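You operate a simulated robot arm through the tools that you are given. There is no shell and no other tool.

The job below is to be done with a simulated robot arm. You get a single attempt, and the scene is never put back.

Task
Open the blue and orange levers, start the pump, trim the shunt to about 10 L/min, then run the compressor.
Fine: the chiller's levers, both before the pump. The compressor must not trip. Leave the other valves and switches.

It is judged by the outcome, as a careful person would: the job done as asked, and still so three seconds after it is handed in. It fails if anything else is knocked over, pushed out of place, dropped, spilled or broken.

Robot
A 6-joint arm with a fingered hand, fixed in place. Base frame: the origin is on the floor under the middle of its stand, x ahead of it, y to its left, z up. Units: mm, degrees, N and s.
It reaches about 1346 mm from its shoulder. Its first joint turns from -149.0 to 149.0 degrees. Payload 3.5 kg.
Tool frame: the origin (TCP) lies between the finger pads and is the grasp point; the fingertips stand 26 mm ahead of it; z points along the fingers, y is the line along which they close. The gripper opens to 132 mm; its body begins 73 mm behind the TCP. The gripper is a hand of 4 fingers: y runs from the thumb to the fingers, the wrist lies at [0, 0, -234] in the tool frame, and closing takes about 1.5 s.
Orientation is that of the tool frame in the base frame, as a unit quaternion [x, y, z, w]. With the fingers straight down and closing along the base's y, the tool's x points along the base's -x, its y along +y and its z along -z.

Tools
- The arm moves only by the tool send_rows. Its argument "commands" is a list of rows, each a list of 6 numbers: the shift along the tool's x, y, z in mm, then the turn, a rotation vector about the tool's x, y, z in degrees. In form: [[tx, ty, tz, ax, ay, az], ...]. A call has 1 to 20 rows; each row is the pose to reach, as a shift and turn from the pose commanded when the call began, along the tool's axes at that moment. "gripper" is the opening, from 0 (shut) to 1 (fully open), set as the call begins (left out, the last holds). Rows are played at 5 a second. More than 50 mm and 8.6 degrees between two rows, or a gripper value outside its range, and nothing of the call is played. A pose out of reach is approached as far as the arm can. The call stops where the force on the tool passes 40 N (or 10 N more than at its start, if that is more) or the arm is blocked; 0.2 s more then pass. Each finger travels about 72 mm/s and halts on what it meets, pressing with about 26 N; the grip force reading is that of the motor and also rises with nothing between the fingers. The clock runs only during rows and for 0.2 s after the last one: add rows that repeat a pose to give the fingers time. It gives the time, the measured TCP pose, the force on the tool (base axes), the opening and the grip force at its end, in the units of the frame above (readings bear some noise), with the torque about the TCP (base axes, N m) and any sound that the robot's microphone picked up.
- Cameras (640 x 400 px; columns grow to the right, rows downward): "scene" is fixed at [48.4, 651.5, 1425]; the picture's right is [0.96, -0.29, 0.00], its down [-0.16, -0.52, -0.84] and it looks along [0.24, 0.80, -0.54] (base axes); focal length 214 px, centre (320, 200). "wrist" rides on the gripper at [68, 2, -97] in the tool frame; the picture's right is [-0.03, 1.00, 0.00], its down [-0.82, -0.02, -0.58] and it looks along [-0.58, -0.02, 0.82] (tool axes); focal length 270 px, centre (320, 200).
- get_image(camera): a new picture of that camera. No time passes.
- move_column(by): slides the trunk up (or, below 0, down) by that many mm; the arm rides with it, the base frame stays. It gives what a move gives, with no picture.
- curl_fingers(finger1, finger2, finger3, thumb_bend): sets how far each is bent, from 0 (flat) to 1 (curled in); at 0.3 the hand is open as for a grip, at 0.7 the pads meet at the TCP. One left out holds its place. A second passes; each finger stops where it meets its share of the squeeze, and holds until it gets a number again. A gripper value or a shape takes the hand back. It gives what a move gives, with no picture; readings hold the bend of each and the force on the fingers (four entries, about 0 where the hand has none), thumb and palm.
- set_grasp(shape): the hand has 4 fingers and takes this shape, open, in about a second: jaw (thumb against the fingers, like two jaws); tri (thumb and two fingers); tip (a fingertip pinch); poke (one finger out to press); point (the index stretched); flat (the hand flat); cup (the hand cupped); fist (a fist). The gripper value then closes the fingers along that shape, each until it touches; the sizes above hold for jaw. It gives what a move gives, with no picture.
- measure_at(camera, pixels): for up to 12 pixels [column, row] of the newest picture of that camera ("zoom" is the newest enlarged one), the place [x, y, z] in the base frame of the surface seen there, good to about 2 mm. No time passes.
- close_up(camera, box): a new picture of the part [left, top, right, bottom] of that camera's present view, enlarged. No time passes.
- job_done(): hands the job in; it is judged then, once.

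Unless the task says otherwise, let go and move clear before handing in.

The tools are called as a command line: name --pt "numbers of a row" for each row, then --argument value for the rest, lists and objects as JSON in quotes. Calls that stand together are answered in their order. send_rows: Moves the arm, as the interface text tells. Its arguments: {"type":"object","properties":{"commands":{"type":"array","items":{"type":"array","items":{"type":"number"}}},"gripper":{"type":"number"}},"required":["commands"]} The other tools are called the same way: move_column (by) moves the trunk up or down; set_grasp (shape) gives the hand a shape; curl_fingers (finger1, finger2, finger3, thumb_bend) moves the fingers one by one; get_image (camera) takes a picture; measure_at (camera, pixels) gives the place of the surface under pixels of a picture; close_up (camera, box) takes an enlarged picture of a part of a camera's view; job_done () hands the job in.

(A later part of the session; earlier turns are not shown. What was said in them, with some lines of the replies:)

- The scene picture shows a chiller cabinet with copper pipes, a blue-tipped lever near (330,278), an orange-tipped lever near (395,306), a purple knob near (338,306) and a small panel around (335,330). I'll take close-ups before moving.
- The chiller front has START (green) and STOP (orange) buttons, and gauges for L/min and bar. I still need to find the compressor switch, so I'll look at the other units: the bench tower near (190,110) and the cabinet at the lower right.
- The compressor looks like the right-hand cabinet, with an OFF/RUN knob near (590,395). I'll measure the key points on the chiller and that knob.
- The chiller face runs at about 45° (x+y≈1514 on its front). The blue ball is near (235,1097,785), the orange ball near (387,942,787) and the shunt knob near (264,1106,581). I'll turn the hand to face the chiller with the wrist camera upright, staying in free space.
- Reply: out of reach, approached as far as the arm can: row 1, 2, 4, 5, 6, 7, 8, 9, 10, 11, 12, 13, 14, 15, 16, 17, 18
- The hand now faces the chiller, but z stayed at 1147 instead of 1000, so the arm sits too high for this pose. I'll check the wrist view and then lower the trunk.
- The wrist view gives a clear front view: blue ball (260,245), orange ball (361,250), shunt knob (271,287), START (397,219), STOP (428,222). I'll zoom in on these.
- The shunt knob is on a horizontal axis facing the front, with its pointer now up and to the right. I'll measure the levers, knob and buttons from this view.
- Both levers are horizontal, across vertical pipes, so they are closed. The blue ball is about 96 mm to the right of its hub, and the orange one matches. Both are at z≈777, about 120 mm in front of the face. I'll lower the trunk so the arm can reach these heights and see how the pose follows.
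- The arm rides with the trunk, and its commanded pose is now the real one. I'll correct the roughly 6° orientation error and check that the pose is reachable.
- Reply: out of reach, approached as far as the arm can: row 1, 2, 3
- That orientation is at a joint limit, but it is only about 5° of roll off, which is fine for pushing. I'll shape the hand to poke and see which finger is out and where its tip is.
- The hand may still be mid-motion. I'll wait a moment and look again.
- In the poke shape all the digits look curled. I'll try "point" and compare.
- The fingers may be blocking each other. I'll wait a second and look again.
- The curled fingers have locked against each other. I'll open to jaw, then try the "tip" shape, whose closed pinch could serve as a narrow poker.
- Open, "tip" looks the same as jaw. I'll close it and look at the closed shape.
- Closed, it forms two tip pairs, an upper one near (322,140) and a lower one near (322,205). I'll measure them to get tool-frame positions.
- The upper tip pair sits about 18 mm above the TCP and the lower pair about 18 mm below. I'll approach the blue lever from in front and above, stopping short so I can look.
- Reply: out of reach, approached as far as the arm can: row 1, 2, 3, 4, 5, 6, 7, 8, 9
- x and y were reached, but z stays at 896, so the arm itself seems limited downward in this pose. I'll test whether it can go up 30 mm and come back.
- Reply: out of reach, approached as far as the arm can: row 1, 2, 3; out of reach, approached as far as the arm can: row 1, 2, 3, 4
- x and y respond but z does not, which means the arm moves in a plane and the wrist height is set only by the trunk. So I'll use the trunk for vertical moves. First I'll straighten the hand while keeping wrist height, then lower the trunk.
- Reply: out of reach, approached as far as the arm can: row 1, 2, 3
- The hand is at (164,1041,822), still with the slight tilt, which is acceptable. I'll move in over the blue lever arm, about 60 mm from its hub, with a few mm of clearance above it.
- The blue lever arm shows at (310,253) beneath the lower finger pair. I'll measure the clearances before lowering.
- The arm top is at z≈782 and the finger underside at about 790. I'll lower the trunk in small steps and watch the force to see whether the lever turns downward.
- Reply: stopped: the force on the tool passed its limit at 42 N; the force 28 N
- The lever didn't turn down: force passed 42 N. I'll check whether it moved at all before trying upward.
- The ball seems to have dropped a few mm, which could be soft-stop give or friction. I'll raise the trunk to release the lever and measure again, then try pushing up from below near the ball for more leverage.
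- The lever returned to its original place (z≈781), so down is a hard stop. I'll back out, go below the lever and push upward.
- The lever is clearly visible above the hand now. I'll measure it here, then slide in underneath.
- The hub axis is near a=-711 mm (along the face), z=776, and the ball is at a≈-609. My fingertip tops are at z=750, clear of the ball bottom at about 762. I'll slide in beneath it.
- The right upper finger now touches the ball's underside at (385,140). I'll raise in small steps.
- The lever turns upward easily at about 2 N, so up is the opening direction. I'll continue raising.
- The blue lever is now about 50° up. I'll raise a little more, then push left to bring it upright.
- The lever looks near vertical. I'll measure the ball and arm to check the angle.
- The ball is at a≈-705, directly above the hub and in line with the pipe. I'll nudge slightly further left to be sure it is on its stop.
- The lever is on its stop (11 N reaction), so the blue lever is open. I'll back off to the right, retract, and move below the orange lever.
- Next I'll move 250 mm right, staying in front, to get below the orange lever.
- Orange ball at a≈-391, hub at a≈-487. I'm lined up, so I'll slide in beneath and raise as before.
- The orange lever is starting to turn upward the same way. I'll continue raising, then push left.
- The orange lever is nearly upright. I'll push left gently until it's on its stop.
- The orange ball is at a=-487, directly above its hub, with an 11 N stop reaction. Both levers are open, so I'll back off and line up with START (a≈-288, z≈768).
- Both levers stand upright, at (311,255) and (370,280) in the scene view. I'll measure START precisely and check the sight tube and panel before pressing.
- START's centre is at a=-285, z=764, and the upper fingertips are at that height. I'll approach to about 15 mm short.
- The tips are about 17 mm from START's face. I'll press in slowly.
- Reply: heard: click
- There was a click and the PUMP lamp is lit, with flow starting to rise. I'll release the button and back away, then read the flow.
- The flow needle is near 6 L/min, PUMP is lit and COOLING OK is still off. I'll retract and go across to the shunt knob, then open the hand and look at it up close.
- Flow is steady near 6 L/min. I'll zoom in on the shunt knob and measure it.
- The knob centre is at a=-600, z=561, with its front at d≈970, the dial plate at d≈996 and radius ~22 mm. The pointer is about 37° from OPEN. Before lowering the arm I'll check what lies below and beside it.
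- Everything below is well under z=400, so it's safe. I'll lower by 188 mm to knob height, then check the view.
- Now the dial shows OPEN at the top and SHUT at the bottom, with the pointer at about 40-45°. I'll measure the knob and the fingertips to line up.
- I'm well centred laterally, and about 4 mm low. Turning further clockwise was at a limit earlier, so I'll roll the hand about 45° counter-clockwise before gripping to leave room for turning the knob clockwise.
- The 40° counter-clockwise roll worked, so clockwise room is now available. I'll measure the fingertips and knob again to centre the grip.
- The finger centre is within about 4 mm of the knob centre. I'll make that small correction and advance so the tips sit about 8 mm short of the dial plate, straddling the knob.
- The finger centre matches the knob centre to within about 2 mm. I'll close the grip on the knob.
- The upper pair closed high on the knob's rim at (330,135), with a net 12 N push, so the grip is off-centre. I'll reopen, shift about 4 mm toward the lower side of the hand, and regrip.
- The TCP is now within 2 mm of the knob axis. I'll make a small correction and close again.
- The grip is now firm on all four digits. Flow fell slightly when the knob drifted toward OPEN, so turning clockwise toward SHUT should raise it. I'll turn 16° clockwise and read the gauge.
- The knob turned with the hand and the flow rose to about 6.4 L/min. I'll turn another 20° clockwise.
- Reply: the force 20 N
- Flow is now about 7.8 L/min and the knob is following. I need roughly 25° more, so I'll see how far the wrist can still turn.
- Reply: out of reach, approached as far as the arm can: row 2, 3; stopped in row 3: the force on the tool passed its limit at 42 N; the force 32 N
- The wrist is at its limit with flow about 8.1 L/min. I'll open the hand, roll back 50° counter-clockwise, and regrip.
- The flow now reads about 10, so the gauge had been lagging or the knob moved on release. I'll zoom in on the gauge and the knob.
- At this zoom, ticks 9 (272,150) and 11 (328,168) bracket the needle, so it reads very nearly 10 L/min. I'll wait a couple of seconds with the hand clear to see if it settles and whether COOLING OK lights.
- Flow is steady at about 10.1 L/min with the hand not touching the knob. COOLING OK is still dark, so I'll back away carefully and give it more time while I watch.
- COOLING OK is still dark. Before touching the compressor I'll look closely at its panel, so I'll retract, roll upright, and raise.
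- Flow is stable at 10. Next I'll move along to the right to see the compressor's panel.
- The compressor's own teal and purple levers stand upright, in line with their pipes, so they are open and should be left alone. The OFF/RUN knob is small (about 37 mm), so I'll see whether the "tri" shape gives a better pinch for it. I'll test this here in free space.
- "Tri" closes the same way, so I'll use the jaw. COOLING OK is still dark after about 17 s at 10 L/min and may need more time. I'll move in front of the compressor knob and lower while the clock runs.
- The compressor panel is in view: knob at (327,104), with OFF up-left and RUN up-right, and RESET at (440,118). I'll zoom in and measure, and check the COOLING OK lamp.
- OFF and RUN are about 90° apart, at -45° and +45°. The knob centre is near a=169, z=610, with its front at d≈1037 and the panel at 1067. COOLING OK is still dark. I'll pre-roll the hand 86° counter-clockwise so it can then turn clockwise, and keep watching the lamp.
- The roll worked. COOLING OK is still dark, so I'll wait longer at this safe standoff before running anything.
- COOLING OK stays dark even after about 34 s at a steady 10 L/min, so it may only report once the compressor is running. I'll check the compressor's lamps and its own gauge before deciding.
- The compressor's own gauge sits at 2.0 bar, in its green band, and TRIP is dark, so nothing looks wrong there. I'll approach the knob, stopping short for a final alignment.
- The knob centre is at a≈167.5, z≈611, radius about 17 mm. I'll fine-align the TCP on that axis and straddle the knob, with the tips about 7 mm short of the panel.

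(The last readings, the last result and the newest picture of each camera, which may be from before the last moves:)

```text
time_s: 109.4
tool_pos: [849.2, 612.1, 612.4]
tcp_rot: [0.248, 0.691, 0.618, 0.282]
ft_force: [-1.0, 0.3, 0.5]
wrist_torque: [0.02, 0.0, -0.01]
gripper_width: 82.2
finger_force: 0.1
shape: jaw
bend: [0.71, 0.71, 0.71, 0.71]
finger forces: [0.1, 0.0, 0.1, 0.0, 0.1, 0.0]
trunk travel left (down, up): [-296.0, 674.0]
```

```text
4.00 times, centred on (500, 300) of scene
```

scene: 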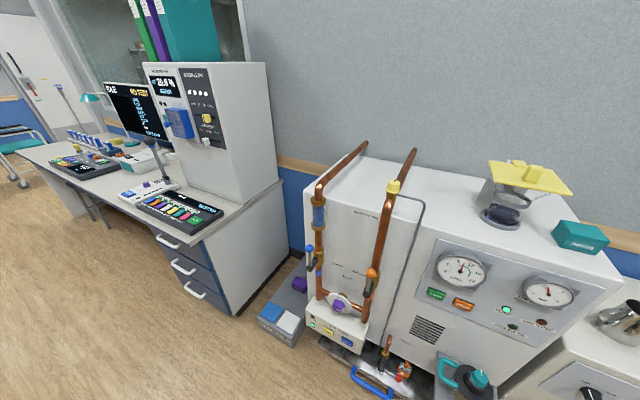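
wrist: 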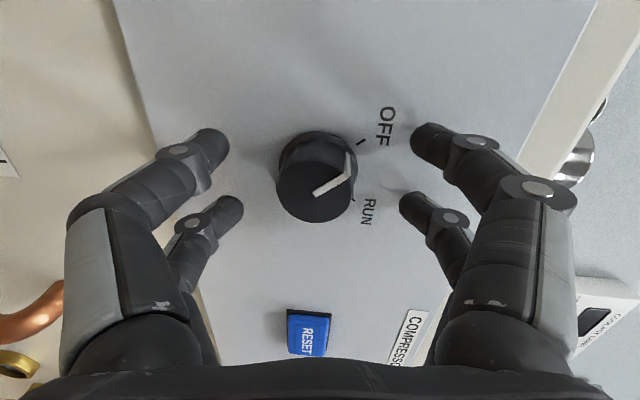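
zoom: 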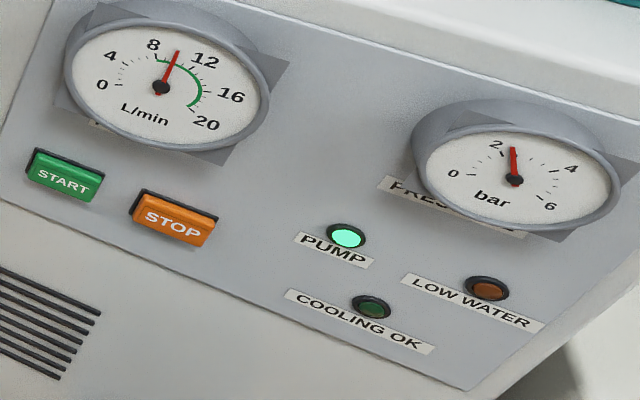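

The hand is on the knob axis (a=167.7, z=612). Flow, pressure and lamps are steady, so I'll grip the knob and check before turning.

send_rows --pt "0 0 0 0 0 0" --pt "0 0 0 0 0 0" --pt "0 0 0 0 0 0" --pt "0 0 0 0 0 0" --pt "0 0 0 0 0 0" --pt "0 0 0 0 0 0" --pt "0 0 0 0 0 0" --pt "0 0 0 0 0 0" --gripper 0

get_image --camera "wrist"

```text
time_s: 111.2
tool_pos: [848.9, 612.2, 613.8]
tcp_rot: [0.246, 0.692, 0.618, 0.282]
ft_force: [-0.5, 10.0, 4.7]
wrist_torque: [0.2, -0.24, 0.12]
gripper_width: 8.6
finger_force: 26.5
shape: jaw
bend: [0.71, 0.72, 0.72, 0.71]
finger forces: [30.2, 28.5, 27.8, 0.0, 17.6, 0.0]
trunk travel left (down, up): [-296.0, 674.0]
```

```text
taken
```

wrist: 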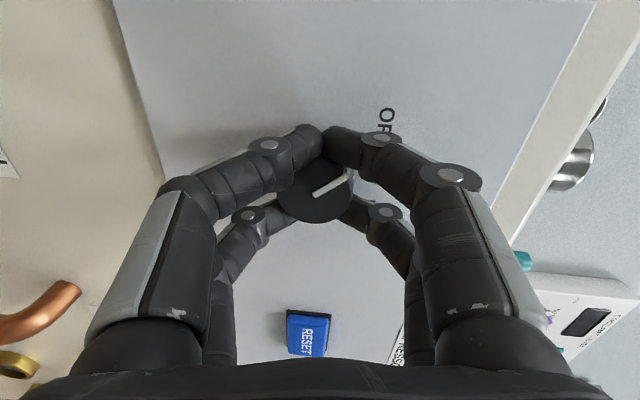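

All four digits are bearing on the knob. I'll turn a first 16° clockwise and see if the knob follows.

send_rows --pt "0 0 0 0 0 4" --pt "0 0 0 0 0 8" --pt "0 0 0 0 0 12" --pt "0 0 0 0 0 16" --pt "0 0 0 0 0 16"

get_image --camera "wrist"

```text
time_s: 112.4
tool_pos: [849.3, 611.7, 614.6]
tcp_rot: [0.34, 0.649, 0.652, 0.192]
ft_force: [-2.8, 7.0, 9.8]
wrist_torque: [0.4, -0.4, 0.31]
gripper_width: 8.2
finger_force: 26.5
shape: jaw
bend: [0.71, 0.71, 0.72, 0.71]
finger forces: [36.5, 27.6, 28.4, 0.0, 17.2, 0.0]
trunk travel left (down, up): [-296.0, 674.0]
```

```text
taken
```

wrist: 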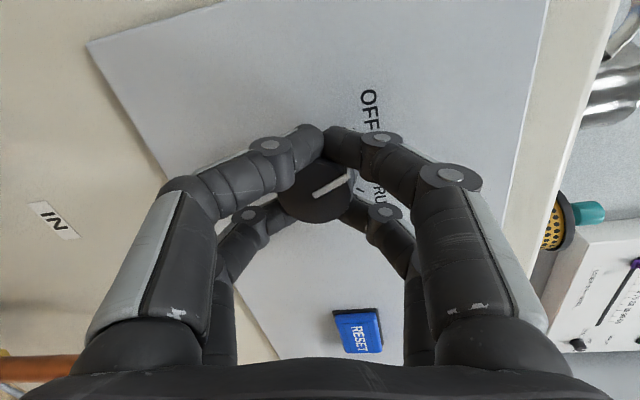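

The pointer stayed fixed relative to the hand while the panel turned, so the knob is following. I'll continue clockwise.

send_rows --pt "0 0 0 0 0 5" --pt "0 0 0 0 0 10" --pt "0 0 0 0 0 15" --pt "0 0 0 0 0 20" --pt "0 0 0 0 0 25" --pt "0 0 0 0 0 30" --pt "0 0 0 0 0 30"

get_image --camera "wrist"

close_up --camera "scene" --box '[420, 250, 580, 350]'

```text
time_s: 114.0
tool_pos: [848.8, 610.5, 614.4]
tcp_rot: [0.498, 0.538, 0.68, 0.018]
ft_force: [2.7, 0.1, 13.3]
wrist_torque: [0.4, -0.42, 0.01]
gripper_width: 7.3
finger_force: 25.7
shape: jaw
bend: [0.71, 0.71, 0.72, 0.72]
finger forces: [33.7, 29.9, 26.6, 0.0, 21.0, 0.0]
trunk travel left (down, up): [-296.0, 674.0]
```

```text
taken
```

wrist: 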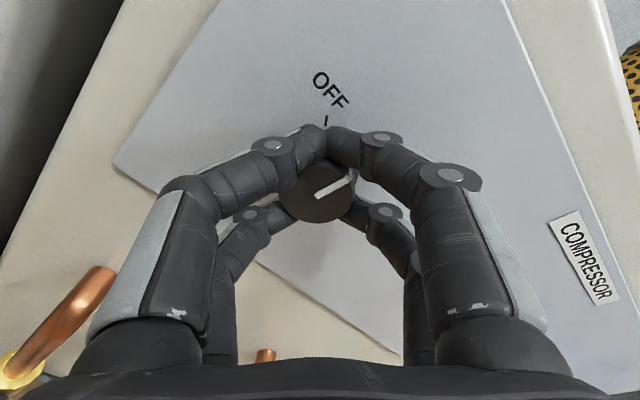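

```text
4.00 times, centred on (500, 300) of scene
```

zoom: 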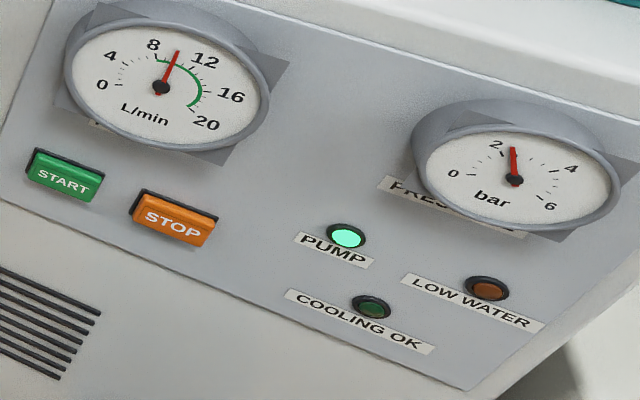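

The knob is halfway and still following. I'll continue the rest of the turn toward RUN.

send_rows --pt "0 0 0 0 0 6" --pt "0 0 0 0 0 12" --pt "0 0 0 0 0 18" --pt "0 0 0 0 0 24" --pt "0 0 0 0 0 30" --pt "0 0 0 0 0 35" --pt "0 0 0 0 0 35"

get_image --camera "wrist"

close_up --camera "scene" --box '[420, 250, 580, 350]'

```text
time_s: 115.6
tool_pos: [849.8, 611.7, 614.4]
tcp_rot: [0.637, 0.363, 0.654, -0.187]
ft_force: [14.6, -3.3, 13.6]
wrist_torque: [0.38, -0.75, -0.27]
gripper_width: 6.7
finger_force: 25.9
shape: jaw
bend: [0.71, 0.7, 0.72, 0.72]
finger forces: [50.6, 30.2, 30.5, 0.1, 18.5, 0.1]
trunk travel left (down, up): [-296.0, 674.0]
```

```text
taken
```

wrist: 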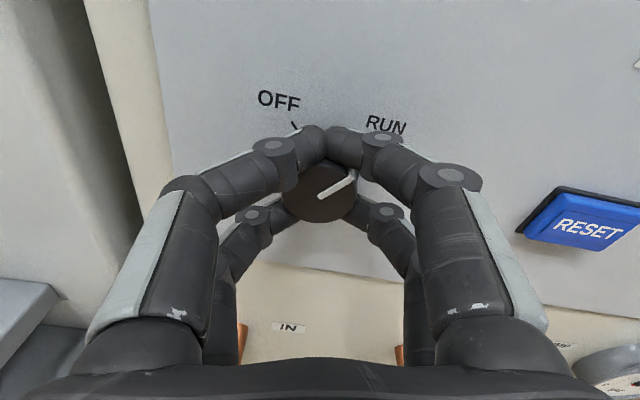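

```text
4.00 times, centred on (500, 300) of scene
```

zoom: 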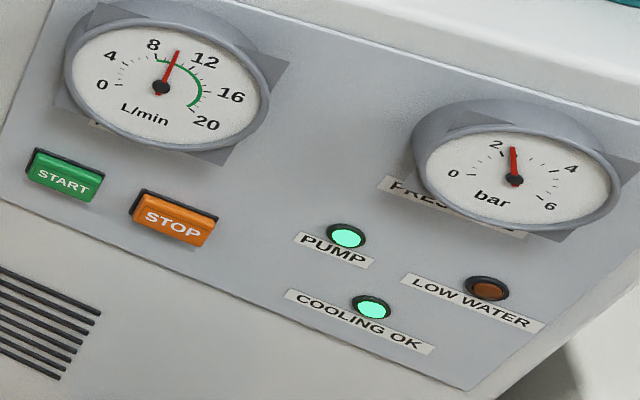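

COOLING OK has lit, so the compressor has started. The pointer is now at the RUN side. I'll nudge 4° further to seat it, then open the hand.

send_rows --pt "0 0 0 0 0 2" --pt "0 0 0 0 0 4"

send_rows --pt "0 0 0 0 0 0" --pt "0 0 0 0 0 0" --pt "0 0 0 0 0 0" --pt "0 0 0 0 0 0" --pt "0 0 0 0 0 0" --gripper 0.6

get_image --camera "wrist"

close_up --camera "scene" --box '[420, 250, 580, 350]'

```text
time_s: 116.2
tool_pos: [850.4, 611.5, 613.7]
tcp_rot: [0.648, 0.342, 0.647, -0.209]
ft_force: [13.3, -1.1, 16.4]
wrist_torque: [0.05, -1.19, -0.21]
gripper_width: 6.7
finger_force: 26.0
shape: jaw
bend: [0.71, 0.7, 0.72, 0.72]
finger forces: [66.7, 29.2, 41.6, 0.1, 0.0, 0.0]
trunk travel left (down, up): [-296.0, 674.0]
```

```text
time_s: 117.4
tool_pos: [849.9, 612.0, 611.2]
tcp_rot: [0.649, 0.343, 0.646, -0.209]
ft_force: [-0.1, 0.1, 0.5]
wrist_torque: [0.0, -0.03, -0.03]
gripper_width: 78.5
finger_force: 0.0
shape: jaw
bend: [0.71, 0.71, 0.71, 0.7]
finger forces: [0.0, 0.0, 0.0, 0.1, 0.0, 0.0]
trunk travel left (down, up): [-296.0, 674.0]
```

```text
taken
```

wrist: 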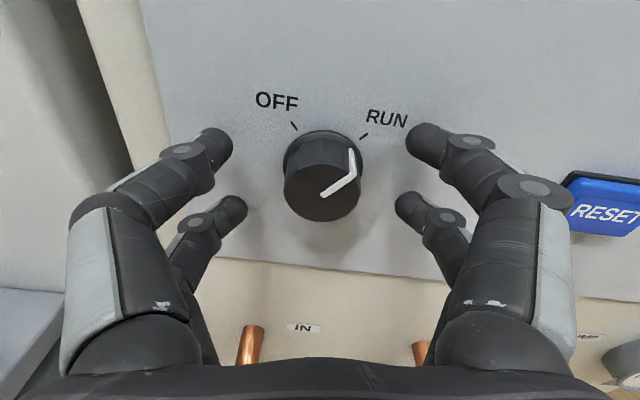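

```text
4.00 times, centred on (500, 300) of scene
```

zoom: 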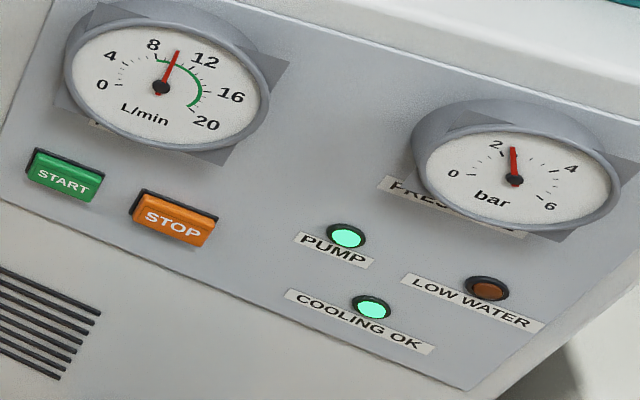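

The knob points at RUN and COOLING OK stays lit. I'll back straight off and check the compressor's RUN and TRIP lamps.

send_rows --pt "-3 -1.1 -40 0 0 0" --pt "-5.9 -2.2 -80 0 0 0" --pt "-8.9 -3.2 -120 0 0 0" --pt "-11.8 -4.3 -160 0 0 0" --pt "-14.8 -5.4 -199 0 0 0" --pt "-18.5 -6.7 -249 0 0 0" --pt "-18.5 -6.7 -249 0 0 0" --gripper 1

get_image --camera "wrist"

close_up --camera "scene" --box '[420, 250, 580, 350]'

```text
refused: row 6 steps farther than a row can; nothing moved
```

```text
taken
```

wrist: 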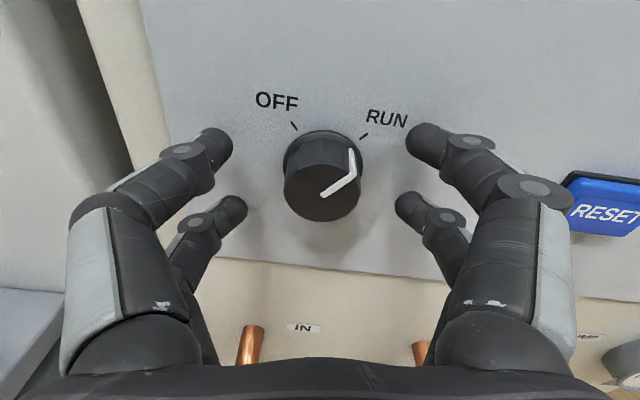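

```text
4.00 times, centred on (500, 300) of scene
```

zoom: 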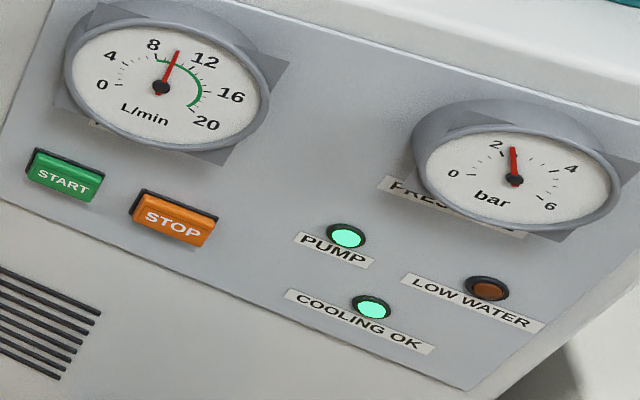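

The last step of that retract was too long, so nothing moved. I'll resend it with smaller steps.

send_rows --pt "-2.2 -0.8 -30 0 0 0" --pt "-5.2 -1.9 -70 0 0 0" --pt "-8.1 -3 -110 0 0 0" --pt "-11.1 -4.1 -150 0 0 0" --pt "-14.1 -5.1 -190 0 0 0" --pt "-17.1 -6.2 -230 0 0 0" --pt "-20 -7.3 -270 0 0 0" --pt "-20 -7.3 -270 0 0 0"

get_image --camera "wrist"

close_up --camera "scene" --box '[420, 250, 580, 350]'

```text
time_s: 119.2
tool_pos: [659.3, 418.2, 613.3]
tcp_rot: [0.648, 0.344, 0.646, -0.21]
ft_force: [-0.1, -0.7, -0.6]
wrist_torque: [0.02, 0.01, 0.03]
gripper_width: 78.9
finger_force: 0.0
shape: jaw
bend: [0.71, 0.71, 0.71, 0.7]
finger forces: [0.0, 0.0, 0.0, 0.1, 0.0, 0.0]
trunk travel left (down, up): [-296.0, 674.0]
```

```text
taken
```

wrist: 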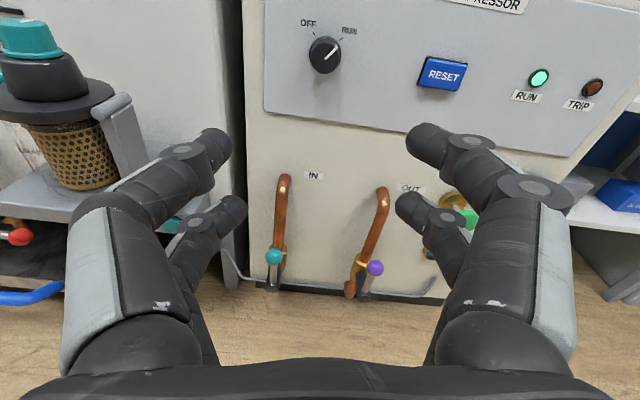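

```text
4.00 times, centred on (500, 300) of scene
```

zoom: 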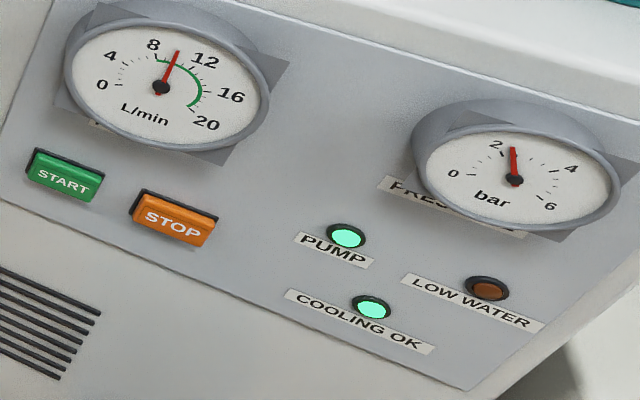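

RUN is lit at (539,78) and TRIP is dark at (592,88), with flow at 10. I'll wait a few seconds, then do a final check of the whole scene.

send_rows --pt "0 0 0 0 0 0" --pt "0 0 0 0 0 0" --pt "0 0 0 0 0 0" --pt "0 0 0 0 0 0" --pt "0 0 0 0 0 0" --pt "0 0 0 0 0 0" --pt "0 0 0 0 0 0" --pt "0 0 0 0 0 0" --pt "0 0 0 0 0 0" --pt "0 0 0 0 0 0" --pt "0 0 0 0 0 0" --pt "0 0 0 0 0 0" --pt "0 0 0 0 0 0" --pt "0 0 0 0 0 0" --pt "0 0 0 0 0 0" --pt "0 0 0 0 0 0" --pt "0 0 0 0 0 0" --pt "0 0 0 0 0 0" --pt "0 0 0 0 0 0" --pt "0 0 0 0 0 0"

get_image --camera "wrist"

get_image --camera "scene"

close_up --camera "scene" --box '[440, 253, 490, 284]'

close_up --camera "scene" --box '[290, 190, 450, 390]'

```text
time_s: 123.4
tool_pos: [659.1, 418.6, 612.7]
tcp_rot: [0.649, 0.342, 0.647, -0.209]
ft_force: [-0.8, 0.3, -0.4]
wrist_torque: [0.01, 0.01, 0.02]
gripper_width: 78.8
finger_force: 0.0
shape: jaw
bend: [0.71, 0.71, 0.71, 0.7]
finger forces: [0.0, 0.1, 0.0, 0.0, 0.0, 0.1]
trunk travel left (down, up): [-296.0, 674.0]
```

```text
taken
```

wrist: 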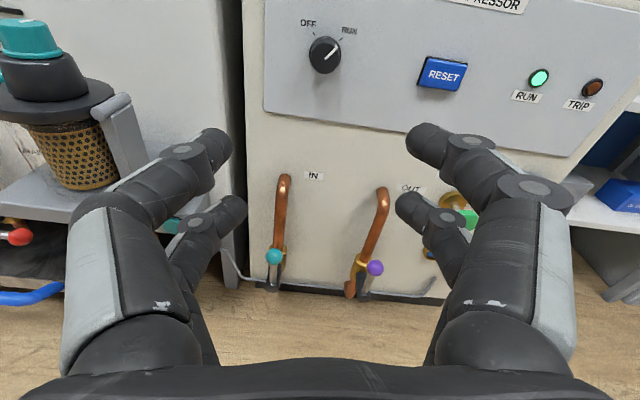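

```text
taken
```

scene: 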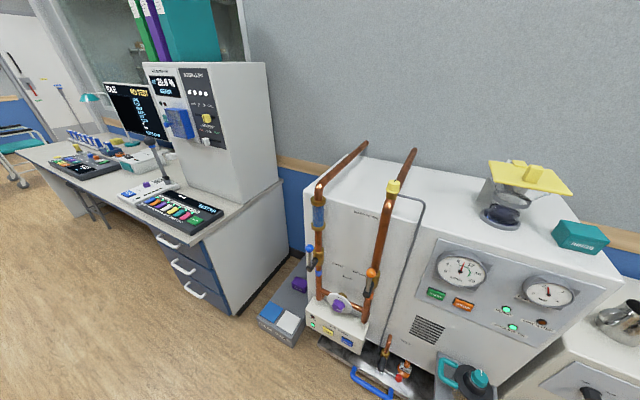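

```text
12.80 times, centred on (465, 268) of scene
```

zoom: 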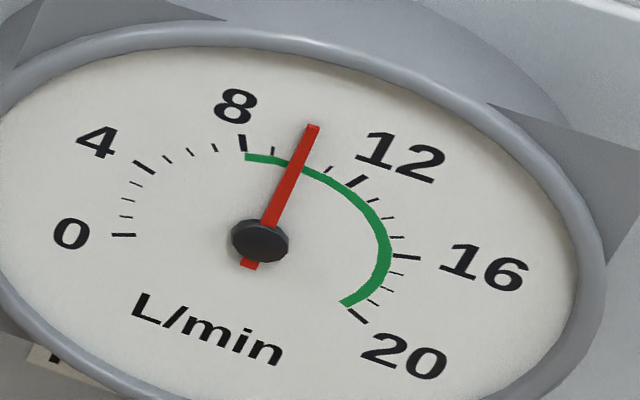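

```text
2.00 times, centred on (370, 290) of scene
```

zoom: 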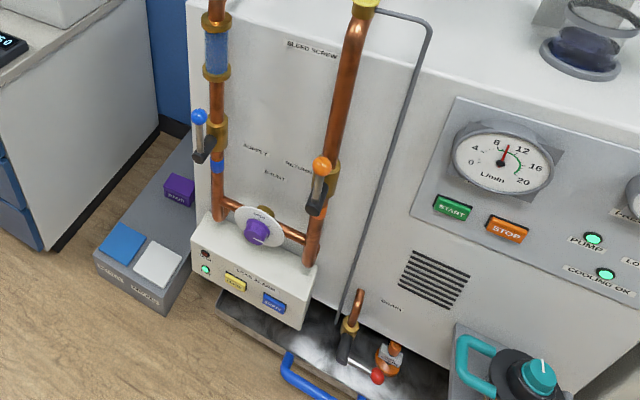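

Everything holds steady. Both levers are upright, PUMP and COOLING OK are lit, the flow needle sits at about 10 L/min, and the leak alarm still shows DRY. The compressor's RUN lamp is lit with TRIP dark, and the hand is open and clear. I'm handing the job in.

job_done

```text
The job is handed in.
```

The compressor is running and had not tripped when I handed the job in.

- **Levers:** the blue and orange levers are both fully open. Both were open before I started the pump.
- **Pump:** START is pressed and the PUMP lamp is lit.
- **Shunt:** it is trimmed so the flow gauge reads about 10 L/min, and the reading held steady for the rest of the job.
- **Compressor:** the knob is at RUN, with the RUN lamp lit and TRIP dark.

COOLING OK stayed dark for more than 30 seconds at 10 L/min with only the pump on. I found no other fault: the compressor's gauge was at 2.0 bar in its green band, and LOW WATER was dark. I then turned the knob to RUN, and COOLING OK lit as it reached that position.

While finding which way the blue lever turns, I pushed it down against its stop once, at about 42 N. It returned to its original position unmoved, and I opened it upward instead.

I left the other valves and switches alone, and nothing was knocked or spilled. The leak alarm still shows DRY.
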